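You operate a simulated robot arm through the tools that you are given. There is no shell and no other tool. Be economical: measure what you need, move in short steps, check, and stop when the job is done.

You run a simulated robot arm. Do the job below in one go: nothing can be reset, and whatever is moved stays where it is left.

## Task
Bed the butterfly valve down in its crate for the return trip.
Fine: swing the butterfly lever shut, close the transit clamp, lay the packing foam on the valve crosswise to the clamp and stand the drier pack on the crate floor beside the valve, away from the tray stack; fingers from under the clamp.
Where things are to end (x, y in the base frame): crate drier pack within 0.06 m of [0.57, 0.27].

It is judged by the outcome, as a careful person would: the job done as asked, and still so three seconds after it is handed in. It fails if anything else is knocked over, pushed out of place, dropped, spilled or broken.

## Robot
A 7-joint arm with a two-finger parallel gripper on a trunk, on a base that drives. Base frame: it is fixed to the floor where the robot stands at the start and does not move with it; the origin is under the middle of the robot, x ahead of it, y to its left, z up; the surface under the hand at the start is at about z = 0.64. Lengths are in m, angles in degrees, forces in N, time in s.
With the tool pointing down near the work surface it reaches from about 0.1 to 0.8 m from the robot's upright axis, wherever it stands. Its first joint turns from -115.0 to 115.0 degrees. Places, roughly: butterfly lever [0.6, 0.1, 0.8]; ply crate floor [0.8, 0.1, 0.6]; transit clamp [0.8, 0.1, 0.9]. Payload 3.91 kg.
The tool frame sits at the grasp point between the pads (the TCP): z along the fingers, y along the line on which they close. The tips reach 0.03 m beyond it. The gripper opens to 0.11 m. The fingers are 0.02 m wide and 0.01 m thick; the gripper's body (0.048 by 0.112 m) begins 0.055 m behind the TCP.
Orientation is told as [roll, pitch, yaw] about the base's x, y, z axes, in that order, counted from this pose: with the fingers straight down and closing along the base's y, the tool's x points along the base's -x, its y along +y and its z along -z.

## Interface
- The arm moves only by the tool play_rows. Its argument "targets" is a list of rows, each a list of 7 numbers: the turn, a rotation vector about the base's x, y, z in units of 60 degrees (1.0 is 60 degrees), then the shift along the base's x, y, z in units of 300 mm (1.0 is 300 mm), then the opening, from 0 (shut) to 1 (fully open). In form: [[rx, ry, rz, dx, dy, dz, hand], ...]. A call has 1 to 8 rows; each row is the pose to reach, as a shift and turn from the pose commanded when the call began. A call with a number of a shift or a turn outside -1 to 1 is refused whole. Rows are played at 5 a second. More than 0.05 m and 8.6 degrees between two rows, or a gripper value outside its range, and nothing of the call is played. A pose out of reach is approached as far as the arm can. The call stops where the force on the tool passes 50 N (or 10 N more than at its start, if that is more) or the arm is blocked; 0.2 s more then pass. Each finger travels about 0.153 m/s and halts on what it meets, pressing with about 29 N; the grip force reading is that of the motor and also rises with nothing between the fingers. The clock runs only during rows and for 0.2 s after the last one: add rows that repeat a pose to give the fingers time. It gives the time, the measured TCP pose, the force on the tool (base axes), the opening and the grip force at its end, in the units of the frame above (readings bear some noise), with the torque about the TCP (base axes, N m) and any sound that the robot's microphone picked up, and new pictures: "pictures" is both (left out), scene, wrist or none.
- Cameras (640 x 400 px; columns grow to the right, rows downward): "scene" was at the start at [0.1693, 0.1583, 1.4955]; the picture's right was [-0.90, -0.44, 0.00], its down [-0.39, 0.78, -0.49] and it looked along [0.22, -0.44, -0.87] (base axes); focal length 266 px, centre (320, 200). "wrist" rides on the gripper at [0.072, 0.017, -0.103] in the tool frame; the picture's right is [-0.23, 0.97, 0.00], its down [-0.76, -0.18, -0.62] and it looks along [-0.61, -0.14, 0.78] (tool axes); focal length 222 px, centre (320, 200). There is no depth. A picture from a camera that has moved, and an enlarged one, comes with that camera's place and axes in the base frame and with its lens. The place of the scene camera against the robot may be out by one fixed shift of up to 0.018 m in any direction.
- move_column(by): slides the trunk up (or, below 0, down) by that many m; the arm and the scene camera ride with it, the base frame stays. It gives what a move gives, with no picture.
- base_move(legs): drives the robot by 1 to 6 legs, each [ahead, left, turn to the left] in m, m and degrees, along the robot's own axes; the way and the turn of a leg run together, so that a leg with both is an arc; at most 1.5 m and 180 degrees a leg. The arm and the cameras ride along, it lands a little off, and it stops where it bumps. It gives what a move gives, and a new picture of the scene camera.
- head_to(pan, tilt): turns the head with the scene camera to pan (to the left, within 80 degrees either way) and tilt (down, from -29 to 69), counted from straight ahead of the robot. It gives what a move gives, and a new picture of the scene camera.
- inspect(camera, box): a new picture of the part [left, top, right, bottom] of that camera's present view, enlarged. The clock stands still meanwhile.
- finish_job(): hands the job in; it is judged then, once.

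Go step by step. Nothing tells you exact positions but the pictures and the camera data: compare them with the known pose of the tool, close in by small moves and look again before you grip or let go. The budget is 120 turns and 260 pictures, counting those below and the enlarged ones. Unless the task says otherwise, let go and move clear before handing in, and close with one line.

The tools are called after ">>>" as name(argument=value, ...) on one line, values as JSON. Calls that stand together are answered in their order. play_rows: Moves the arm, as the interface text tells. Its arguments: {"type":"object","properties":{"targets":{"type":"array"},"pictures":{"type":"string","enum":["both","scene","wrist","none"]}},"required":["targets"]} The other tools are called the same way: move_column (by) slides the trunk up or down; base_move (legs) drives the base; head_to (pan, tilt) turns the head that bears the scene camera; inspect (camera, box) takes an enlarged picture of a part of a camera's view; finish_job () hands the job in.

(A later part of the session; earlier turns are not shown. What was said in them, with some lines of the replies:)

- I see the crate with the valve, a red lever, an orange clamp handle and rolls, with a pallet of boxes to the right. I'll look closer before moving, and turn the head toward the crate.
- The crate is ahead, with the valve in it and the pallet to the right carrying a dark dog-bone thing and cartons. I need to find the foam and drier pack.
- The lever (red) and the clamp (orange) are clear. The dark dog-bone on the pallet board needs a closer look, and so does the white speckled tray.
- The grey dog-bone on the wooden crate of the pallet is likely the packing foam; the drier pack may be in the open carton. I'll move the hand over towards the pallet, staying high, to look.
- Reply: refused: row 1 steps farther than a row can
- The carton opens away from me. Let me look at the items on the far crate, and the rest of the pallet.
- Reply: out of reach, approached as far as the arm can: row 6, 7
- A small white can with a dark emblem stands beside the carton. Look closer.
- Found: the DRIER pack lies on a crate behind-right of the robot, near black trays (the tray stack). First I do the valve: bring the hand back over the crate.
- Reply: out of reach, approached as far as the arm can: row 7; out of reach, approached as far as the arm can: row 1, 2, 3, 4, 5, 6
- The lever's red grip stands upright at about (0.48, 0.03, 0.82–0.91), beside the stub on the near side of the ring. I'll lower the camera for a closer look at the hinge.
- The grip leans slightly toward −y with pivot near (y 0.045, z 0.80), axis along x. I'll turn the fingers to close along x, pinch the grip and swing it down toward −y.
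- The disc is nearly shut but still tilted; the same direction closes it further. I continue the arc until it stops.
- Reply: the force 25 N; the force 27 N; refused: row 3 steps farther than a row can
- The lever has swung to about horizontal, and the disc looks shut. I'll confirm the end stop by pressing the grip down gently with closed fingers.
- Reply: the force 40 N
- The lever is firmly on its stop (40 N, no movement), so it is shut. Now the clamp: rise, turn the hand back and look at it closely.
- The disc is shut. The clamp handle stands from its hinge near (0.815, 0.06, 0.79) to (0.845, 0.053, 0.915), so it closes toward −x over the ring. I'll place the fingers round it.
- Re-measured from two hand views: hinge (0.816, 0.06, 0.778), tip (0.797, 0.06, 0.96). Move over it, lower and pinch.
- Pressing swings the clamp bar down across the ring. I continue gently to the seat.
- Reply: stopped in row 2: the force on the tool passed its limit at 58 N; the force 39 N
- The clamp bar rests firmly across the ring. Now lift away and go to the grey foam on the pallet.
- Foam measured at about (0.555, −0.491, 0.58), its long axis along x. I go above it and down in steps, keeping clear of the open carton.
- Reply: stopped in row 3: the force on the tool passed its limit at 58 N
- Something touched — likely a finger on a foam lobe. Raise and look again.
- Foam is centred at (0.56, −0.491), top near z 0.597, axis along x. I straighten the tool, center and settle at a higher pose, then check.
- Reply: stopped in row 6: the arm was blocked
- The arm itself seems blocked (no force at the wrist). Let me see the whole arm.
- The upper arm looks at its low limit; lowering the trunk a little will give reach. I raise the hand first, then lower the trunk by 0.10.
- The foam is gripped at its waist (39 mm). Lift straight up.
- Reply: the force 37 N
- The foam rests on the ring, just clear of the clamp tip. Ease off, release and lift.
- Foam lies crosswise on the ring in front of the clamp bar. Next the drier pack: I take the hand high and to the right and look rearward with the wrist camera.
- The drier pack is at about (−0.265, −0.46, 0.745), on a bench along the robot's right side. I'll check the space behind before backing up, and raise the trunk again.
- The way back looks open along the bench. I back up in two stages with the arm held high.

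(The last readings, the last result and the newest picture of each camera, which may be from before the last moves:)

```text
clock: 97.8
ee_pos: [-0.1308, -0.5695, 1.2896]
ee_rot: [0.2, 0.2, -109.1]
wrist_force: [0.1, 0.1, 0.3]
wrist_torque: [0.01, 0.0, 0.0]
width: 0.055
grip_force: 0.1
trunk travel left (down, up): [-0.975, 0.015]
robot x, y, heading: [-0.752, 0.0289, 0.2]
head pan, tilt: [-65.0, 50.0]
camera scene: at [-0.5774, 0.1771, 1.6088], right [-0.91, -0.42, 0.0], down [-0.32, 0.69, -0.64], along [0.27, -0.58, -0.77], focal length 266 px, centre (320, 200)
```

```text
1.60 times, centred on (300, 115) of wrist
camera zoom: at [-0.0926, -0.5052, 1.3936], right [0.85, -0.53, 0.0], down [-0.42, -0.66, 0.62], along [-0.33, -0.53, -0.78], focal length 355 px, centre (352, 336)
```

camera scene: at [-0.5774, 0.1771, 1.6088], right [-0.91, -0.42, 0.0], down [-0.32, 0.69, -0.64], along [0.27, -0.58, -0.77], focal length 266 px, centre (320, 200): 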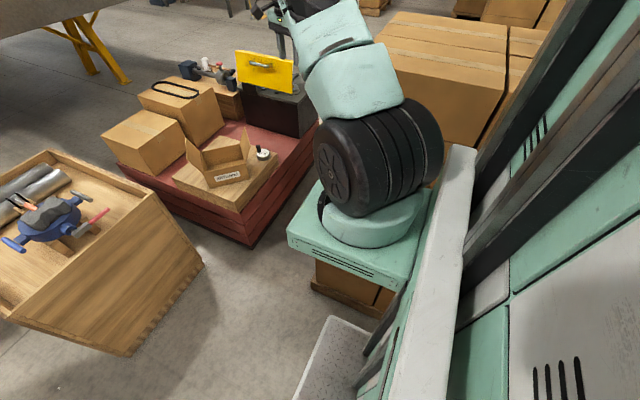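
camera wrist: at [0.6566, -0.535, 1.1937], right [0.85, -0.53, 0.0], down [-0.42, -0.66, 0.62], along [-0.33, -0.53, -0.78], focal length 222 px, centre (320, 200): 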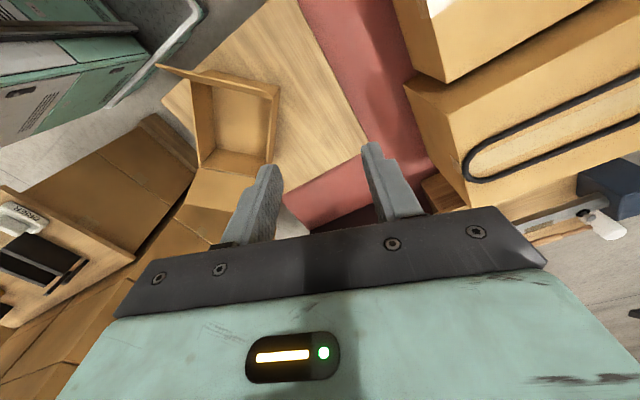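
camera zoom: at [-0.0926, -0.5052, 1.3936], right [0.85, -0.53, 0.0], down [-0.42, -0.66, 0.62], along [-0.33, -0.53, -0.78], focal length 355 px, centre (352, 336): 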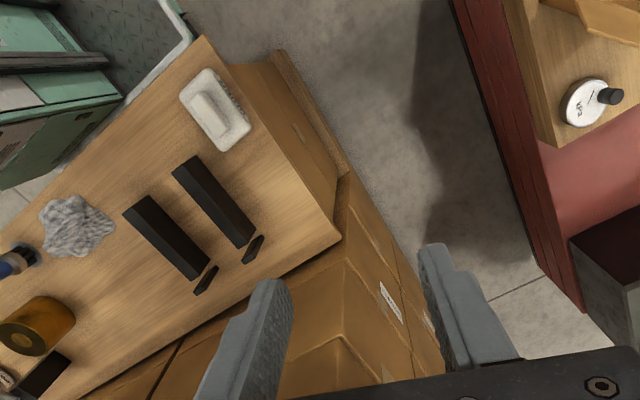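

The drier pack lies at about (−0.305, −0.452, 0.75), long axis mostly along y, with a ridge on top. I lower the trunk by 0.1 and move over it.

>>> play_rows(targets=[[0, 0, 0.03, -0.1, 0.06, 0, 0.9], [0, 0, 0.06, -0.2, 0.12, 0, 0.9], [0, 0, 0.075, -0.3, 0.19, 0, 0.9], [0, 0, 0.075, -0.42, 0.27, 0, 0.9], [0, 0, 0.075, -0.54, 0.35, 0, 0.9], [0, 0, 0.075, -0.58, 0.388, 0, 0.9]], pictures="none")

>>> move_column(by=-0.1)

>>> play_rows(targets=[[0, 0, 0, 0, 0, -0.15, 0.9], [0, 0, 0, 0, 0, -0.3, 0.9], [0, 0, 0, 0, 0, -0.45, 0.9], [0, 0, 0, 0, 0, -0.6, 0.9], [0, 0, 0, 0, 0, -0.75, 0.9], [0, 0, 0, 0, 0, -0.75, 0.9]], pictures="wrist")

>>> inspect(camera="wrist", box=[200, 0, 440, 200])

```text
clock: 99.2
ee_pos: [-0.3049, -0.453, 1.2898]
ee_rot: [0.1, 0.3, -104.5]
wrist_force: [1.0, 0.4, -0.3]
wrist_torque: [-0.03, 0.0, -0.03]
width: 0.0992
grip_force: 0.0
trunk travel left (down, up): [-0.975, 0.015]
robot x, y, heading: [-0.7477, 0.0264, -0.1]
head pan, tilt: [-65.0, 50.0]
```

```text
clock: 100.5
ee_pos: [-0.3037, -0.454, 1.1898]
ee_rot: [0.3, 0.1, -104.5]
wrist_force: [-0.1, 0.5, 0.0]
wrist_torque: [0.01, -0.01, -0.01]
width: 0.0992
grip_force: 0.0
trunk travel left (down, up): [-0.875, 0.115]
robot x, y, heading: [-0.7499, 0.027, -0.2]
head pan, tilt: [-65.0, 50.0]
```

```text
clock: 102.0
ee_pos: [-0.3034, -0.4521, 0.9659]
ee_rot: [0.3, 0.2, -104.4]
wrist_force: [-0.1, -0.8, -0.2]
wrist_torque: [-0.01, 0.0, 0.02]
width: 0.099
grip_force: 0.0
trunk travel left (down, up): [-0.875, 0.115]
robot x, y, heading: [-0.751, 0.0282, 0.1]
head pan, tilt: [-65.0, 50.0]
camera wrist: at [-0.2706, -0.3856, 1.069], right [0.89, -0.46, 0.0], down [-0.37, -0.69, 0.62], along [-0.29, -0.55, -0.78], focal length 222 px, centre (320, 200)
```

wrist: 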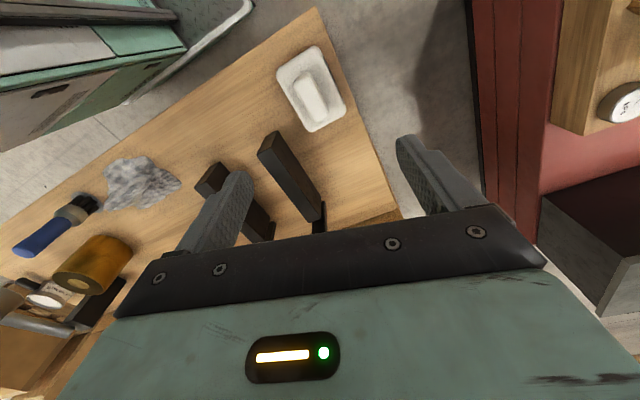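

```text
2.00 times, centred on (320, 100) of wrist
camera zoom: at [-0.2706, -0.3856, 1.069], right [0.89, -0.46, 0.0], down [-0.37, -0.69, 0.62], along [-0.29, -0.55, -0.78], focal length 444 px, centre (320, 400)
```

zoom: 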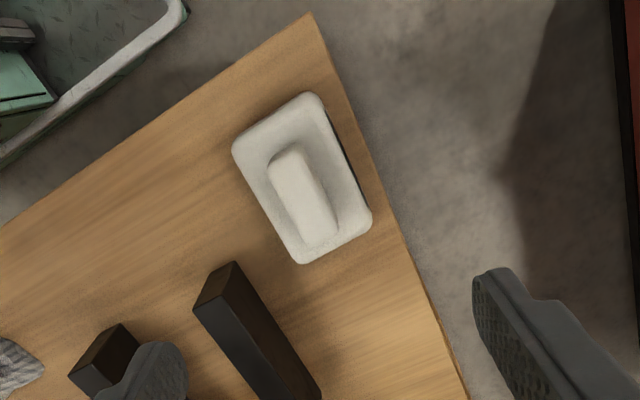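

>>> play_rows(targets=[[0, 0, 0.12, -0.025, 0, -0.1, 0.78], [0, 0, 0.242, -0.05, 0.003, -0.22, 0.78], [0, 0, 0.242, -0.05, 0.003, -0.36, 0.78], [0, 0, 0.242, -0.05, 0.003, -0.48, 0.78], [0, 0, 0.242, -0.05, 0.003, -0.55, 0.78], [0, 0, 0.242, -0.05, 0.003, -0.55, 0.78]], pictures="wrist")

>>> inspect(camera="wrist", box=[180, 20, 460, 240])

```text
clock: 103.3
ee_pos: [-0.3204, -0.4518, 0.8001]
ee_rot: [0.2, 0.2, -90.1]
wrist_force: [-0.7, 0.0, -0.4]
wrist_torque: [-0.01, -0.03, -0.01]
width: 0.0858
grip_force: 0.1
trunk travel left (down, up): [-0.875, 0.115]
robot x, y, heading: [-0.7505, 0.0319, 0.1]
head pan, tilt: [-65.0, 50.0]
camera wrist: at [-0.3045, -0.3788, 0.9033], right [0.97, -0.23, 0.0], down [-0.18, -0.76, 0.62], along [-0.14, -0.6, -0.78], focal length 222 px, centre (320, 200)
```

wrist: 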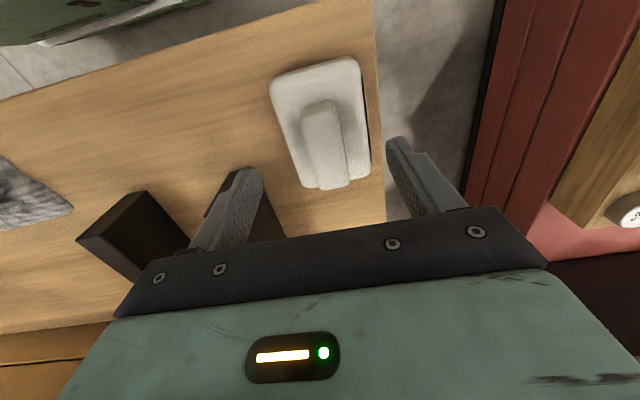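

```text
1.82 times, centred on (320, 130) of wrist
camera zoom: at [-0.3045, -0.3788, 0.9033], right [0.97, -0.23, 0.0], down [-0.18, -0.76, 0.62], along [-0.14, -0.6, -0.78], focal length 404 px, centre (320, 327)
```

zoom: 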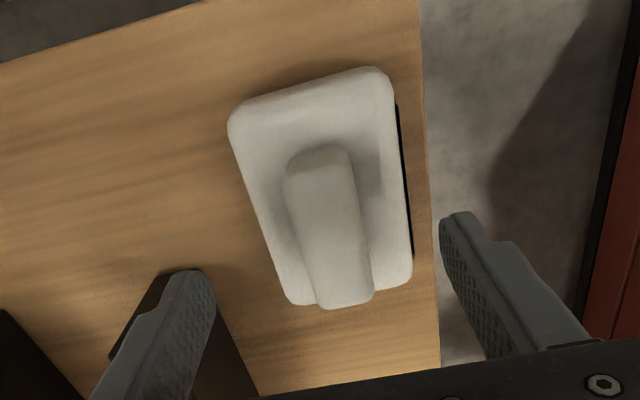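

The pack is a pad (top z≈0.72) with an upright ridge reaching z≈0.757. I'll grip the ridge.

>>> play_rows(targets=[[0, 0, 0, 0.01, 0, -0.05, 0.78], [0, 0, 0, 0.01, 0, -0.1, 0.78], [0, 0, 0, 0.01, 0, -0.14, 0.78], [0, 0, 0, 0.01, 0, -0.14, 0.78]], pictures="wrist")

>>> inspect(camera="scene", box=[240, 120, 400, 320])

```text
clock: 104.3
ee_pos: [-0.3156, -0.4518, 0.7575]
ee_rot: [0.2, 0.2, -90.0]
wrist_force: [-0.1, 0.2, 0.5]
wrist_torque: [-0.01, -0.02, -0.03]
width: 0.0857
grip_force: 0.0
trunk travel left (down, up): [-0.875, 0.115]
robot x, y, heading: [-0.7442, 0.0325, -0.1]
head pan, tilt: [-65.0, 50.0]
camera wrist: at [-0.3013, -0.3791, 0.8619], right [0.97, -0.23, 0.0], down [-0.18, -0.76, 0.62], along [-0.14, -0.6, -0.78], focal length 222 px, centre (320, 200)
```

wrist: 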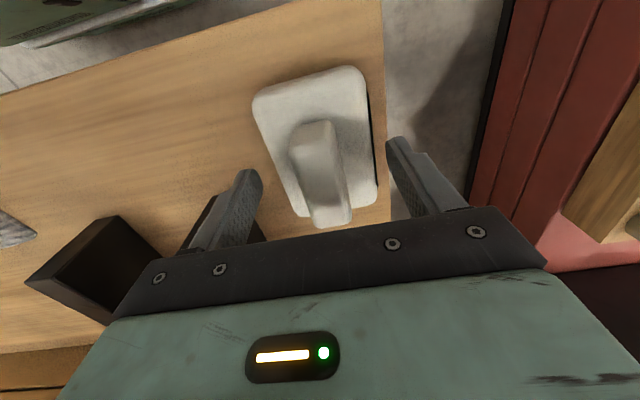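

```text
2.00 times, centred on (320, 220) of scene
camera zoom: at [-0.5776, 0.1772, 1.5089], right [-0.91, -0.42, 0.0], down [-0.32, 0.69, -0.64], along [0.27, -0.58, -0.77], focal length 532 px, centre (320, 160)
```

zoom: 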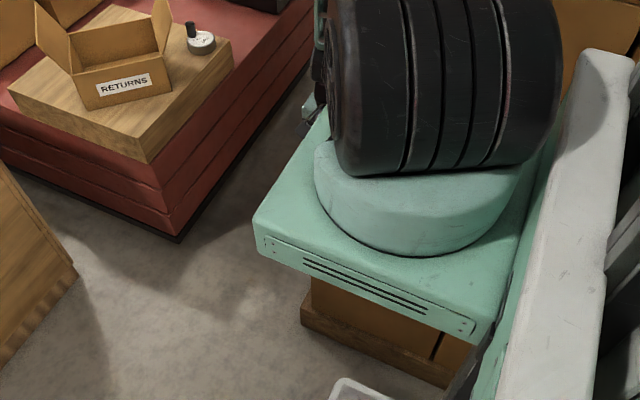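

>>> play_rows(targets=[[0, 0, 0, 0, 0, -0.01, 0.5], [0, 0, 0, 0, 0, -0.01, 0.2], [0, 0, 0, 0, 0, -0.01, 0], [0, 0, 0, 0, 0, -0.01, 0], [0, 0, 0, 0, 0, -0.01, 0]], pictures="wrist")

```text
clock: 105.5
ee_pos: [-0.3178, -0.4525, 0.7562]
ee_rot: [0.2, 0.1, -90.0]
wrist_force: [2.0, -0.4, 25.5]
wrist_torque: [-0.03, -0.06, 0.22]
width: 0.0695
grip_force: 28.9
trunk travel left (down, up): [-0.875, 0.115]
robot x, y, heading: [-0.7462, 0.0323, 0.1]
head pan, tilt: [-65.0, 50.0]
camera wrist: at [-0.3013, -0.3792, 0.8595], right [0.97, -0.23, 0.0], down [-0.18, -0.76, 0.62], along [-0.14, -0.61, -0.78], focal length 222 px, centre (320, 200)
```

wrist: 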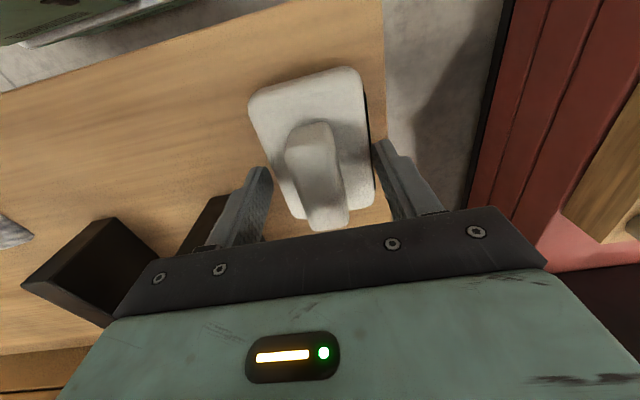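

The fingers hold the pad by its sides (0.07 m). Lift and check the hold.

>>> play_rows(targets=[[0, 0, 0, 0, 0, 0.02, 0], [0, 0, 0, 0, 0, 0.1, 0], [0, 0, 0, 0, 0, 0.25, 0], [0, 0, 0, 0, 0, 0.4, 0], [0, 0, 0, 0, 0, 0.4, 0]], pictures="wrist")

>>> inspect(camera="wrist", box=[200, 20, 440, 240])

```text
clock: 106.8
ee_pos: [-0.3165, -0.4521, 0.8757]
ee_rot: [0.2, 0.1, -90.0]
wrist_force: [0.6, 0.0, -1.0]
wrist_torque: [0.05, -0.04, 0.02]
width: 0.0694
grip_force: 28.6
trunk travel left (down, up): [-0.875, 0.115]
robot x, y, heading: [-0.7506, 0.031, 0.2]
head pan, tilt: [-65.0, 50.0]
camera wrist: at [-0.3009, -0.3789, 0.9792], right [0.97, -0.23, 0.0], down [-0.18, -0.76, 0.62], along [-0.14, -0.6, -0.78], focal length 222 px, centre (320, 200)
```

wrist: 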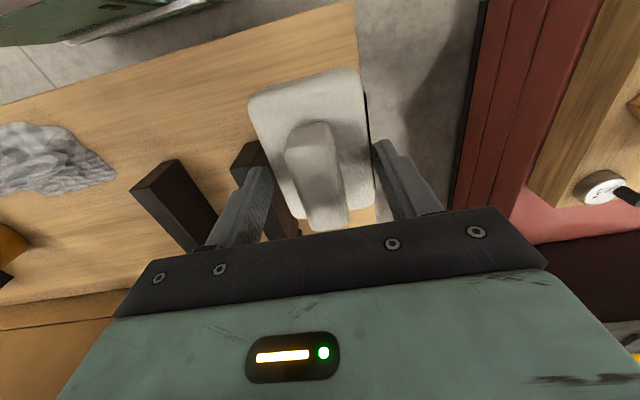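

```text
1.82 times, centred on (320, 130) of wrist
camera zoom: at [-0.3009, -0.3789, 0.9792], right [0.97, -0.23, 0.0], down [-0.18, -0.76, 0.62], along [-0.14, -0.6, -0.78], focal length 404 px, centre (320, 327)
```

zoom: 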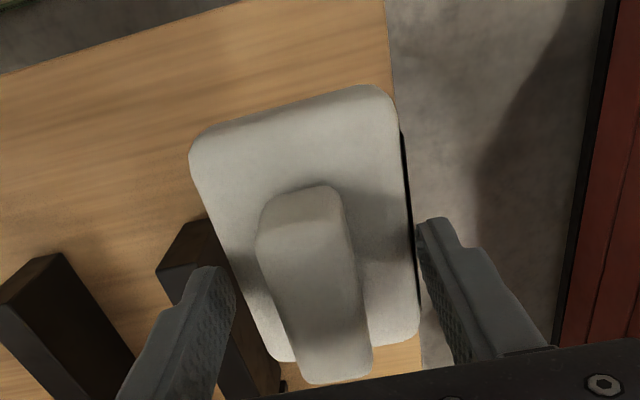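

The pack is held level. Raise it and drive back to the crate.

>>> play_rows(targets=[[0, 0, 0, 0, 0, 0.13, 0], [0, 0, 0, 0, 0, 0.27, 0], [0, 0, 0, 0, 0, 0.41, 0], [0, 0, 0, 0, 0, 0.55, 0], [0, 0, 0, 0, 0, 0.69, 0], [0, 0, 0, 0, 0, 0.8, 0]], pictures="none")

>>> base_move(legs=[[0.4, 0, 0], [0.33, -0.02, 0]])

>>> head_to(pan=-5, tilt=60)

```text
clock: 108.2
ee_pos: [-0.3167, -0.4528, 1.1147]
ee_rot: [0.4, 0.2, -90.1]
wrist_force: [-0.5, 0.1, -1.8]
wrist_torque: [-0.01, -0.01, 0.01]
width: 0.0693
grip_force: 29.3
trunk travel left (down, up): [-0.875, 0.115]
robot x, y, heading: [-0.7487, 0.0283, -0.2]
head pan, tilt: [-65.0, 50.0]
```

```text
clock: 112.4
ee_pos: [0.4071, -0.4751, 1.1151]
ee_rot: [0.2, 0.2, -90.2]
wrist_force: [-0.6, -0.2, -1.0]
wrist_torque: [-0.01, 0.01, 0.02]
width: 0.0694
grip_force: 28.8
trunk travel left (down, up): [-0.875, 0.115]
robot x, y, heading: [-0.0221, 0.0073, -0.4]
head pan, tilt: [-65.0, 50.0]
camera scene: at [0.1482, 0.1547, 1.5089], right [-0.91, -0.42, 0.0], down [-0.32, 0.7, -0.64], along [0.27, -0.58, -0.77], focal length 266 px, centre (320, 200)
```

scene: 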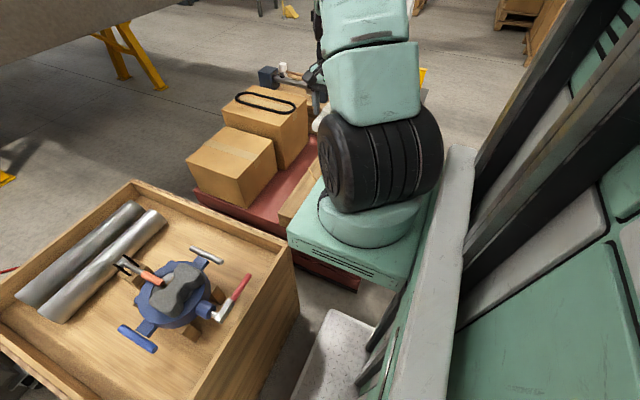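

```text
clock: 113.7
ee_pos: [0.4061, -0.4763, 1.1153]
ee_rot: [0.3, 0.1, -90.2]
wrist_force: [0.1, 0.6, -1.7]
wrist_torque: [0.03, 0.0, -0.01]
width: 0.0693
grip_force: 29.0
trunk travel left (down, up): [-0.875, 0.115]
robot x, y, heading: [-0.025, 0.0102, -0.1]
head pan, tilt: [-5.0, 60.0]
camera scene: at [0.1824, 0.2185, 1.4963], right [-0.09, -1.0, 0.0], down [-0.86, 0.08, -0.5], along [0.5, -0.05, -0.87], focal length 266 px, centre (320, 200)
```

scene: 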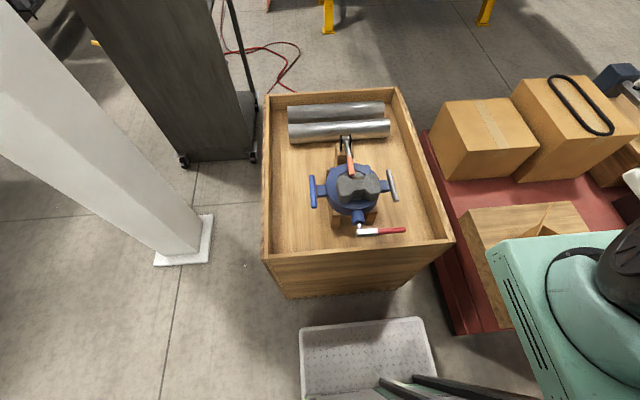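

Back in place. I carry the pack high over to the left-near corner area of the crate, aiming for (0.57, 0.245).

>>> play_rows(targets=[[0, 0, 0, 0.06, 0.12, 0, 0], [0, 0, 0, 0.12, 0.25, 0, 0], [0, 0, 0, 0.18, 0.38, 0, 0], [0, 0, 0, 0.24, 0.51, 0, 0], [0, 0, 0, 0.3, 0.64, 0, 0], [0, 0, 0, 0.36, 0.77, 0, 0], [0, 0, 0, 0.42, 0.89, 0, 0], [0, 0, 0, 0.45, 1, 0, 0]], pictures="none")

>>> play_rows(targets=[[0, 0, 0, 0.02, 0.14, 0, 0], [0, 0, 0, 0.04, 0.28, 0, 0], [0, 0, 0, 0.06, 0.42, -0.03, 0], [0, 0, 0, 0.08, 0.56, -0.06, 0], [0, 0, 0, 0.1, 0.7, -0.09, 0], [0, 0, 0, 0.11, 0.84, -0.12, 0], [0, 0, 0, 0.11, 0.97, -0.15, 0]], pictures="none")

>>> play_rows(targets=[[0, 0, 0, 0, 0.15, 0, 0], [0, 0, 0, 0, 0.3, 0, 0], [0, 0, 0, 0, 0.42, -0.05, 0], [0, 0, 0, 0, 0.43, -0.1, 0]])

```text
clock: 115.5
ee_pos: [0.5406, -0.1768, 1.116]
ee_rot: [0.2, 0.2, -90.3]
wrist_force: [-0.4, 0.1, -0.9]
wrist_torque: [0.01, -0.01, 0.0]
width: 0.0695
grip_force: 28.9
trunk travel left (down, up): [-0.875, 0.115]
robot x, y, heading: [-0.0257, 0.0104, -0.4]
head pan, tilt: [-5.0, 60.0]
```

```text
clock: 117.1
ee_pos: [0.5734, 0.1138, 1.0706]
ee_rot: [0.1, 0.3, -90.3]
wrist_force: [-0.6, -0.7, -1.5]
wrist_torque: [0.0, -0.04, -0.01]
width: 0.0695
grip_force: 29.2
trunk travel left (down, up): [-0.875, 0.115]
robot x, y, heading: [-0.0249, 0.0074, -0.6]
head pan, tilt: [-5.0, 60.0]
```

```text
clock: 118.1
ee_pos: [0.5734, 0.2453, 1.0398]
ee_rot: [0.2, 0.2, -90.4]
wrist_force: [-0.6, 0.1, -2.5]
wrist_torque: [-0.03, -0.03, -0.02]
width: 0.0695
grip_force: 29.2
trunk travel left (down, up): [-0.875, 0.115]
robot x, y, heading: [-0.0262, 0.0065, -0.3]
head pan, tilt: [-5.0, 60.0]
camera scene: at [0.1823, 0.2187, 1.4963], right [-0.09, -1.0, 0.0], down [-0.86, 0.08, -0.5], along [0.5, -0.05, -0.87], focal length 266 px, centre (320, 200)
camera wrist: at [0.5895, 0.3177, 1.143], right [0.97, -0.23, 0.0], down [-0.18, -0.76, 0.62], along [-0.14, -0.6, -0.78], focal length 222 px, centre (320, 200)
```

scene: 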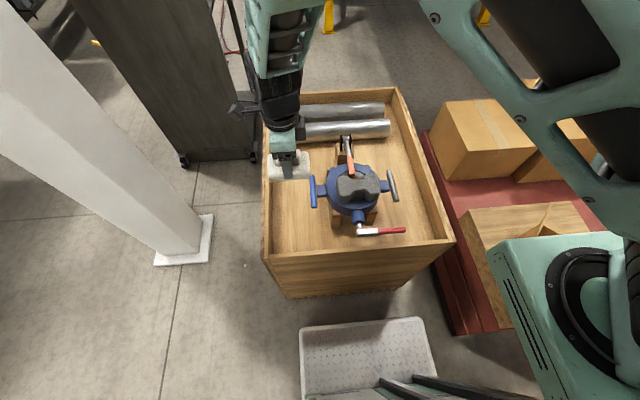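
wrist: 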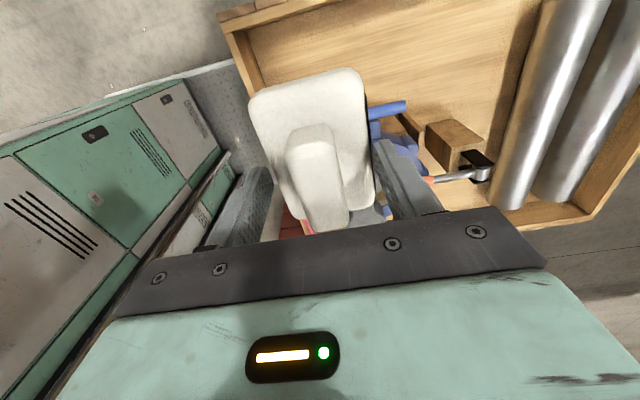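

>>> play_rows(targets=[[0, 0, 0, -0.01, 0.055, -0.13, 0], [0, 0, 0, -0.01, 0.055, -0.27, 0], [0, 0, 0, -0.01, 0.055, -0.41, 0], [0, 0, 0, -0.01, 0.055, -0.55, 0], [0, 0, 0, -0.01, 0.055, -0.68, 0], [0, 0, 0, -0.01, 0.055, -0.75, 0], [0, 0, 0, -0.01, 0.055, -0.75, 0]])

>>> inspect(camera="scene", box=[240, 130, 400, 270])

```text
clock: 119.7
ee_pos: [0.5719, 0.2594, 0.8165]
ee_rot: [0.3, 0.2, -90.4]
wrist_force: [0.0, 0.2, -1.5]
wrist_torque: [0.03, -0.02, 0.01]
width: 0.0695
grip_force: 29.1
trunk travel left (down, up): [-0.875, 0.115]
robot x, y, heading: [-0.0267, 0.0079, 0.1]
head pan, tilt: [-5.0, 60.0]
camera scene: at [0.1825, 0.2187, 1.4963], right [-0.09, -1.0, 0.0], down [-0.86, 0.08, -0.5], along [0.5, -0.05, -0.87], focal length 266 px, centre (320, 200)
camera wrist: at [0.5864, 0.3332, 0.9186], right [0.97, -0.23, 0.0], down [-0.18, -0.76, 0.62], along [-0.14, -0.6, -0.78], focal length 222 px, centre (320, 200)
```

scene: 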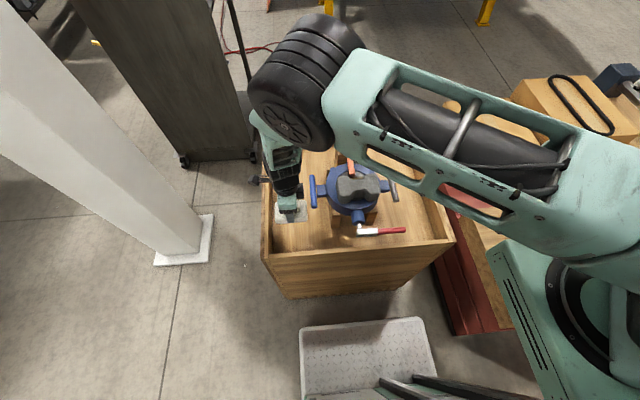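
wrist: 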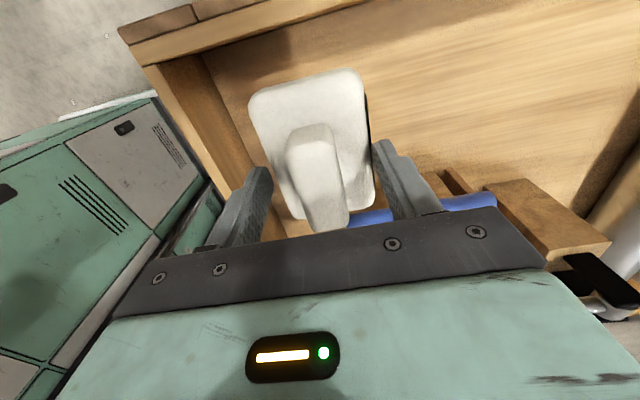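

```text
2.86 times, centred on (320, 200) of scene
camera zoom: at [0.1825, 0.2187, 1.4963], right [-0.09, -1.0, 0.0], down [-0.86, 0.08, -0.5], along [0.5, -0.05, -0.87], focal length 760 px, centre (320, 200)
```

zoom: 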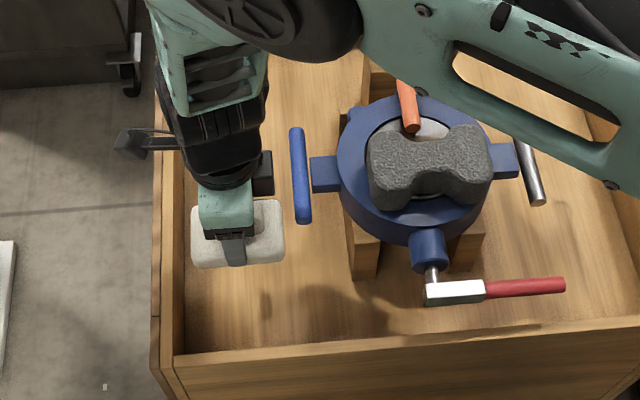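

>>> play_rows(targets=[[0, 0, 0, 0, 0, -0.1, 0], [0, 0, 0, 0, 0, -0.2, 0], [0, 0, 0, 0, 0, -0.3, 0], [0, 0, 0, 0, 0, -0.37, 0], [0, 0, 0, 0, 0, -0.37, 0]])

>>> inspect(camera="scene", box=[240, 130, 400, 270])

```text
clock: 120.9
ee_pos: [0.5704, 0.2608, 0.7049]
ee_rot: [0.2, 0.1, -90.5]
wrist_force: [0.0, -0.7, -1.3]
wrist_torque: [-0.01, -0.01, -0.01]
width: 0.0693
grip_force: 28.7
trunk travel left (down, up): [-0.875, 0.115]
robot x, y, heading: [-0.0226, 0.007, 0.1]
head pan, tilt: [-5.0, 60.0]
camera scene: at [0.1824, 0.2187, 1.4963], right [-0.09, -1.0, 0.0], down [-0.86, 0.08, -0.5], along [0.5, -0.05, -0.87], focal length 266 px, centre (320, 200)
camera wrist: at [0.5859, 0.3332, 0.8076], right [0.97, -0.23, 0.0], down [-0.18, -0.76, 0.62], along [-0.14, -0.6, -0.78], focal length 222 px, centre (320, 200)
```

scene: 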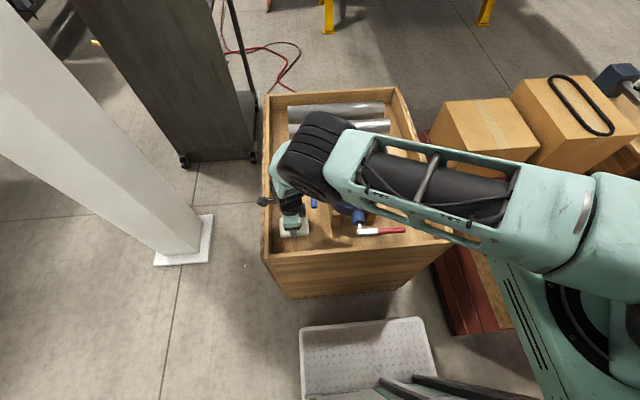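
wrist: 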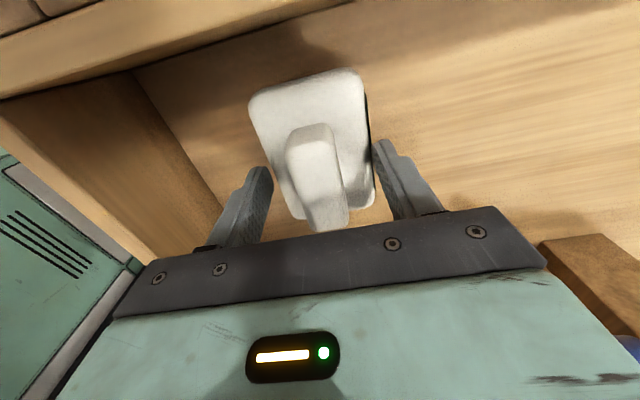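

```text
2.86 times, centred on (320, 200) of scene
camera zoom: at [0.1824, 0.2187, 1.4963], right [-0.09, -1.0, 0.0], down [-0.86, 0.08, -0.5], along [0.5, -0.05, -0.87], focal length 760 px, centre (320, 200)
```

zoom: 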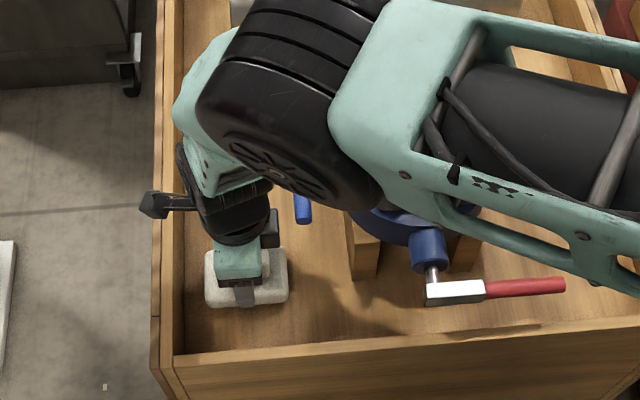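

>>> play_rows(targets=[[0, 0, 0, 0, 0, -0.03, 0], [0, 0, 0, 0, 0, -0.06, 0], [0, 0, 0, 0, 0, -0.085, 0], [0, 0, 0, 0, 0, -0.085, 0]], pictures="none")

```text
clock: 121.9
ee_pos: [0.5707, 0.2624, 0.6804]
ee_rot: [0.3, 0.4, -90.3]
wrist_force: [1.0, 3.9, 25.8]
wrist_torque: [0.17, 0.1, -0.01]
width: 0.0694
grip_force: 29.0
trunk travel left (down, up): [-0.875, 0.115]
robot x, y, heading: [-0.0261, 0.0063, -0.0]
head pan, tilt: [-5.0, 60.0]
```

Contact with the floor (26 N). Ease off slightly, release and look.

>>> play_rows(targets=[[0, 0, 0, 0, 0, 0.012, 0], [0, 0, 0, 0, 0, 0.012, 0.75], [0, 0, 0, 0, 0, 0.012, 0.82], [0, 0, 0, 0, 0, 0.012, 0.82], [0, 0, 0, 0, 0, 0.012, 0.82]], pictures="wrist")

```text
clock: 123.1
ee_pos: [0.5704, 0.26, 0.683]
ee_rot: [0.2, 0.1, -90.2]
wrist_force: [-0.3, 0.3, 0.4]
wrist_torque: [0.01, 0.05, 0.03]
width: 0.0904
grip_force: 0.1
trunk travel left (down, up): [-0.875, 0.115]
robot x, y, heading: [-0.0232, 0.0052, -0.0]
head pan, tilt: [-5.0, 60.0]
camera wrist: at [0.5861, 0.3336, 0.7863], right [0.97, -0.23, 0.0], down [-0.18, -0.76, 0.62], along [-0.14, -0.6, -0.78], focal length 222 px, centre (320, 200)
```

wrist: 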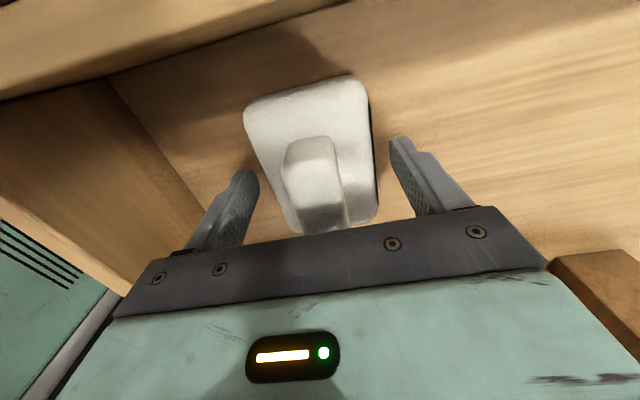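

The pack stands on the floor, released. Lift straight up and clear, then check everything.

>>> play_rows(targets=[[0, 0, 0, 0, 0, 0.1, 0.82], [0, 0, 0, 0, 0, 0.25, 0.82], [0, 0, 0, 0, 0, 0.4, 0.82], [0, 0, 0, 0, 0, 0.55, 0.82], [0, 0, 0, 0, 0, 0.7, 0.82], [0, 0, 0, 0, 0, 0.85, 0.82], [0, 0, 0, 0, 0, 1, 0.82]], pictures="none")

>>> play_rows(targets=[[0, 0, 0, 0, -0.1, 0.1, 0.82], [0, 0, 0, -0.02, -0.25, 0.15, 0.82], [0, 0, 0, -0.04, -0.41, 0.2, 0.82], [0, 0, 0, -0.06, -0.57, 0.2, 0.82], [0, 0, 0, -0.08, -0.73, 0.2, 0.82], [0, 0, 0, -0.1, -0.89, 0.2, 0.82], [0, 0, 0, -0.1, -1, 0.2, 0.82]], pictures="none")

>>> play_rows(targets=[[0, 0, 0, 0, -0.15, 0, 0.82], [0, 0, 0, 0, -0.31, 0, 0.82], [0, 0, 0, 0, -0.47, 0, 0.82], [0, 0, 0, 0, -0.63, 0, 0.82], [0, 0, 0, 0, -0.79, 0, 0.82]], pictures="scene")

>>> inspect(camera="scene", box=[250, 85, 460, 265])

```text
clock: 124.7
ee_pos: [0.5708, 0.2597, 0.9826]
ee_rot: [0.2, 0.1, -90.3]
wrist_force: [0.7, -0.8, 0.0]
wrist_torque: [0.03, 0.0, 0.05]
width: 0.0902
grip_force: 0.0
trunk travel left (down, up): [-0.875, 0.115]
robot x, y, heading: [-0.0271, 0.0103, -0.3]
head pan, tilt: [-5.0, 60.0]
```

```text
refused: row 3 steps farther than a row can; nothing moved
```

```text
clock: 125.9
ee_pos: [0.5711, 0.0264, 0.983]
ee_rot: [0.2, 0.2, -90.1]
wrist_force: [0.4, 1.1, 0.1]
wrist_torque: [-0.04, -0.02, 0.01]
width: 0.0899
grip_force: 0.0
trunk travel left (down, up): [-0.875, 0.115]
robot x, y, heading: [-0.0239, 0.0103, -0.4]
head pan, tilt: [-5.0, 60.0]
camera scene: at [0.1821, 0.2196, 1.4962], right [-0.09, -1.0, 0.0], down [-0.86, 0.08, -0.5], along [0.5, -0.05, -0.87], focal length 266 px, centre (320, 200)
```

scene: 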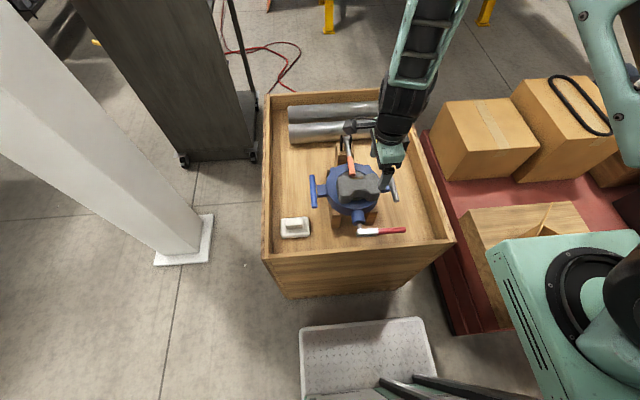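

```text
2.22 times, centred on (355, 175) of scene
camera zoom: at [0.1821, 0.2196, 1.4962], right [-0.09, -1.0, 0.0], down [-0.86, 0.08, -0.5], along [0.5, -0.05, -0.87], focal length 591 px, centre (242, 256)
```

zoom: 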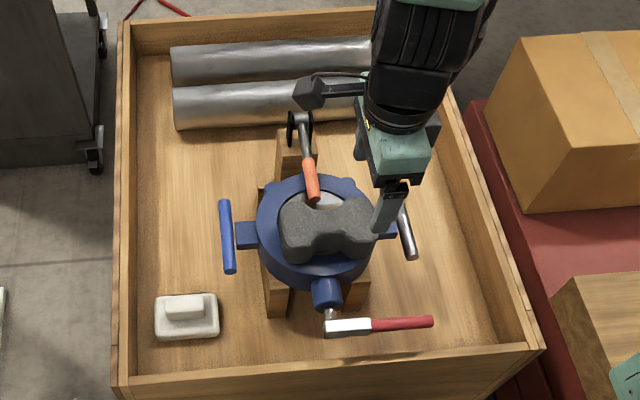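

All items are in place: lever shut, clamp down, foam crosswise, drier pack standing at about (0.57, 0.26). Move the arm clear before handing in.

>>> play_rows(targets=[[0, 0, 0, 0, 0, 0.15, 0.82], [0, 0, 0, 0, -0.05, 0.29, 0.82], [0, 0, 0, 0, -0.2, 0.33, 0.82], [0, 0, 0, 0, -0.36, 0.33, 0.82], [0, 0, 0, 0, -0.52, 0.33, 0.82], [0, 0, 0, 0, -0.68, 0.33, 0.82], [0, 0, 0, 0, -0.84, 0.33, 0.82], [0, 0, 0, 0, -0.98, 0.33, 0.82]], pictures="scene")

>>> inspect(camera="scene", box=[290, 120, 430, 250])

```text
clock: 127.7
ee_pos: [0.5718, -0.2708, 1.081]
ee_rot: [0.2, 0.2, -90.2]
wrist_force: [-0.1, 0.0, -1.3]
wrist_torque: [-0.04, -0.02, 0.0]
width: 0.0903
grip_force: 0.0
trunk travel left (down, up): [-0.875, 0.115]
robot x, y, heading: [-0.0236, 0.0041, -0.3]
head pan, tilt: [-5.0, 60.0]
camera scene: at [0.1823, 0.2193, 1.4962], right [-0.09, -1.0, 0.0], down [-0.86, 0.08, -0.5], along [0.5, -0.05, -0.87], focal length 266 px, centre (320, 200)
```

scene: 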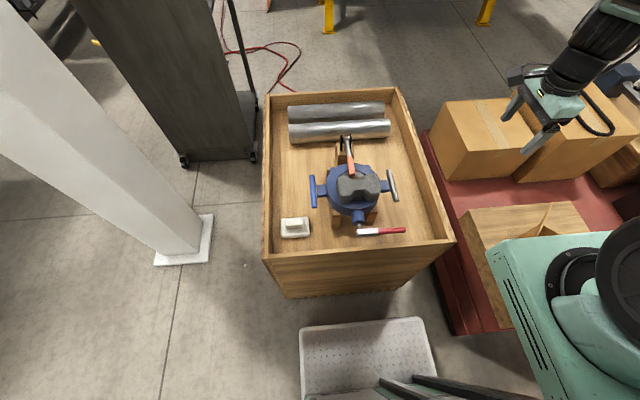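

```text
3.08 times, centred on (360, 185) of scene
camera zoom: at [0.1823, 0.2193, 1.4962], right [-0.09, -1.0, 0.0], down [-0.86, 0.08, -0.5], along [0.5, -0.05, -0.87], focal length 818 px, centre (197, 246)
```

zoom: 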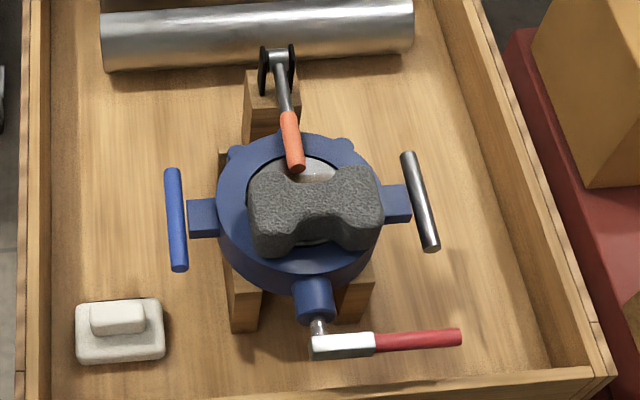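

Everything is as asked and the arm is clear, so I hand the job in.

>>> finish_job()

```text
The job is handed in.
```

The valve is bedded down in its crate: lever shut against its stop, clamp closed on the ring, foam lying crosswise to the clamp bar, and drier pack on the crate floor at about [0.57, 0.26]. The fingers are clear of the clamp.
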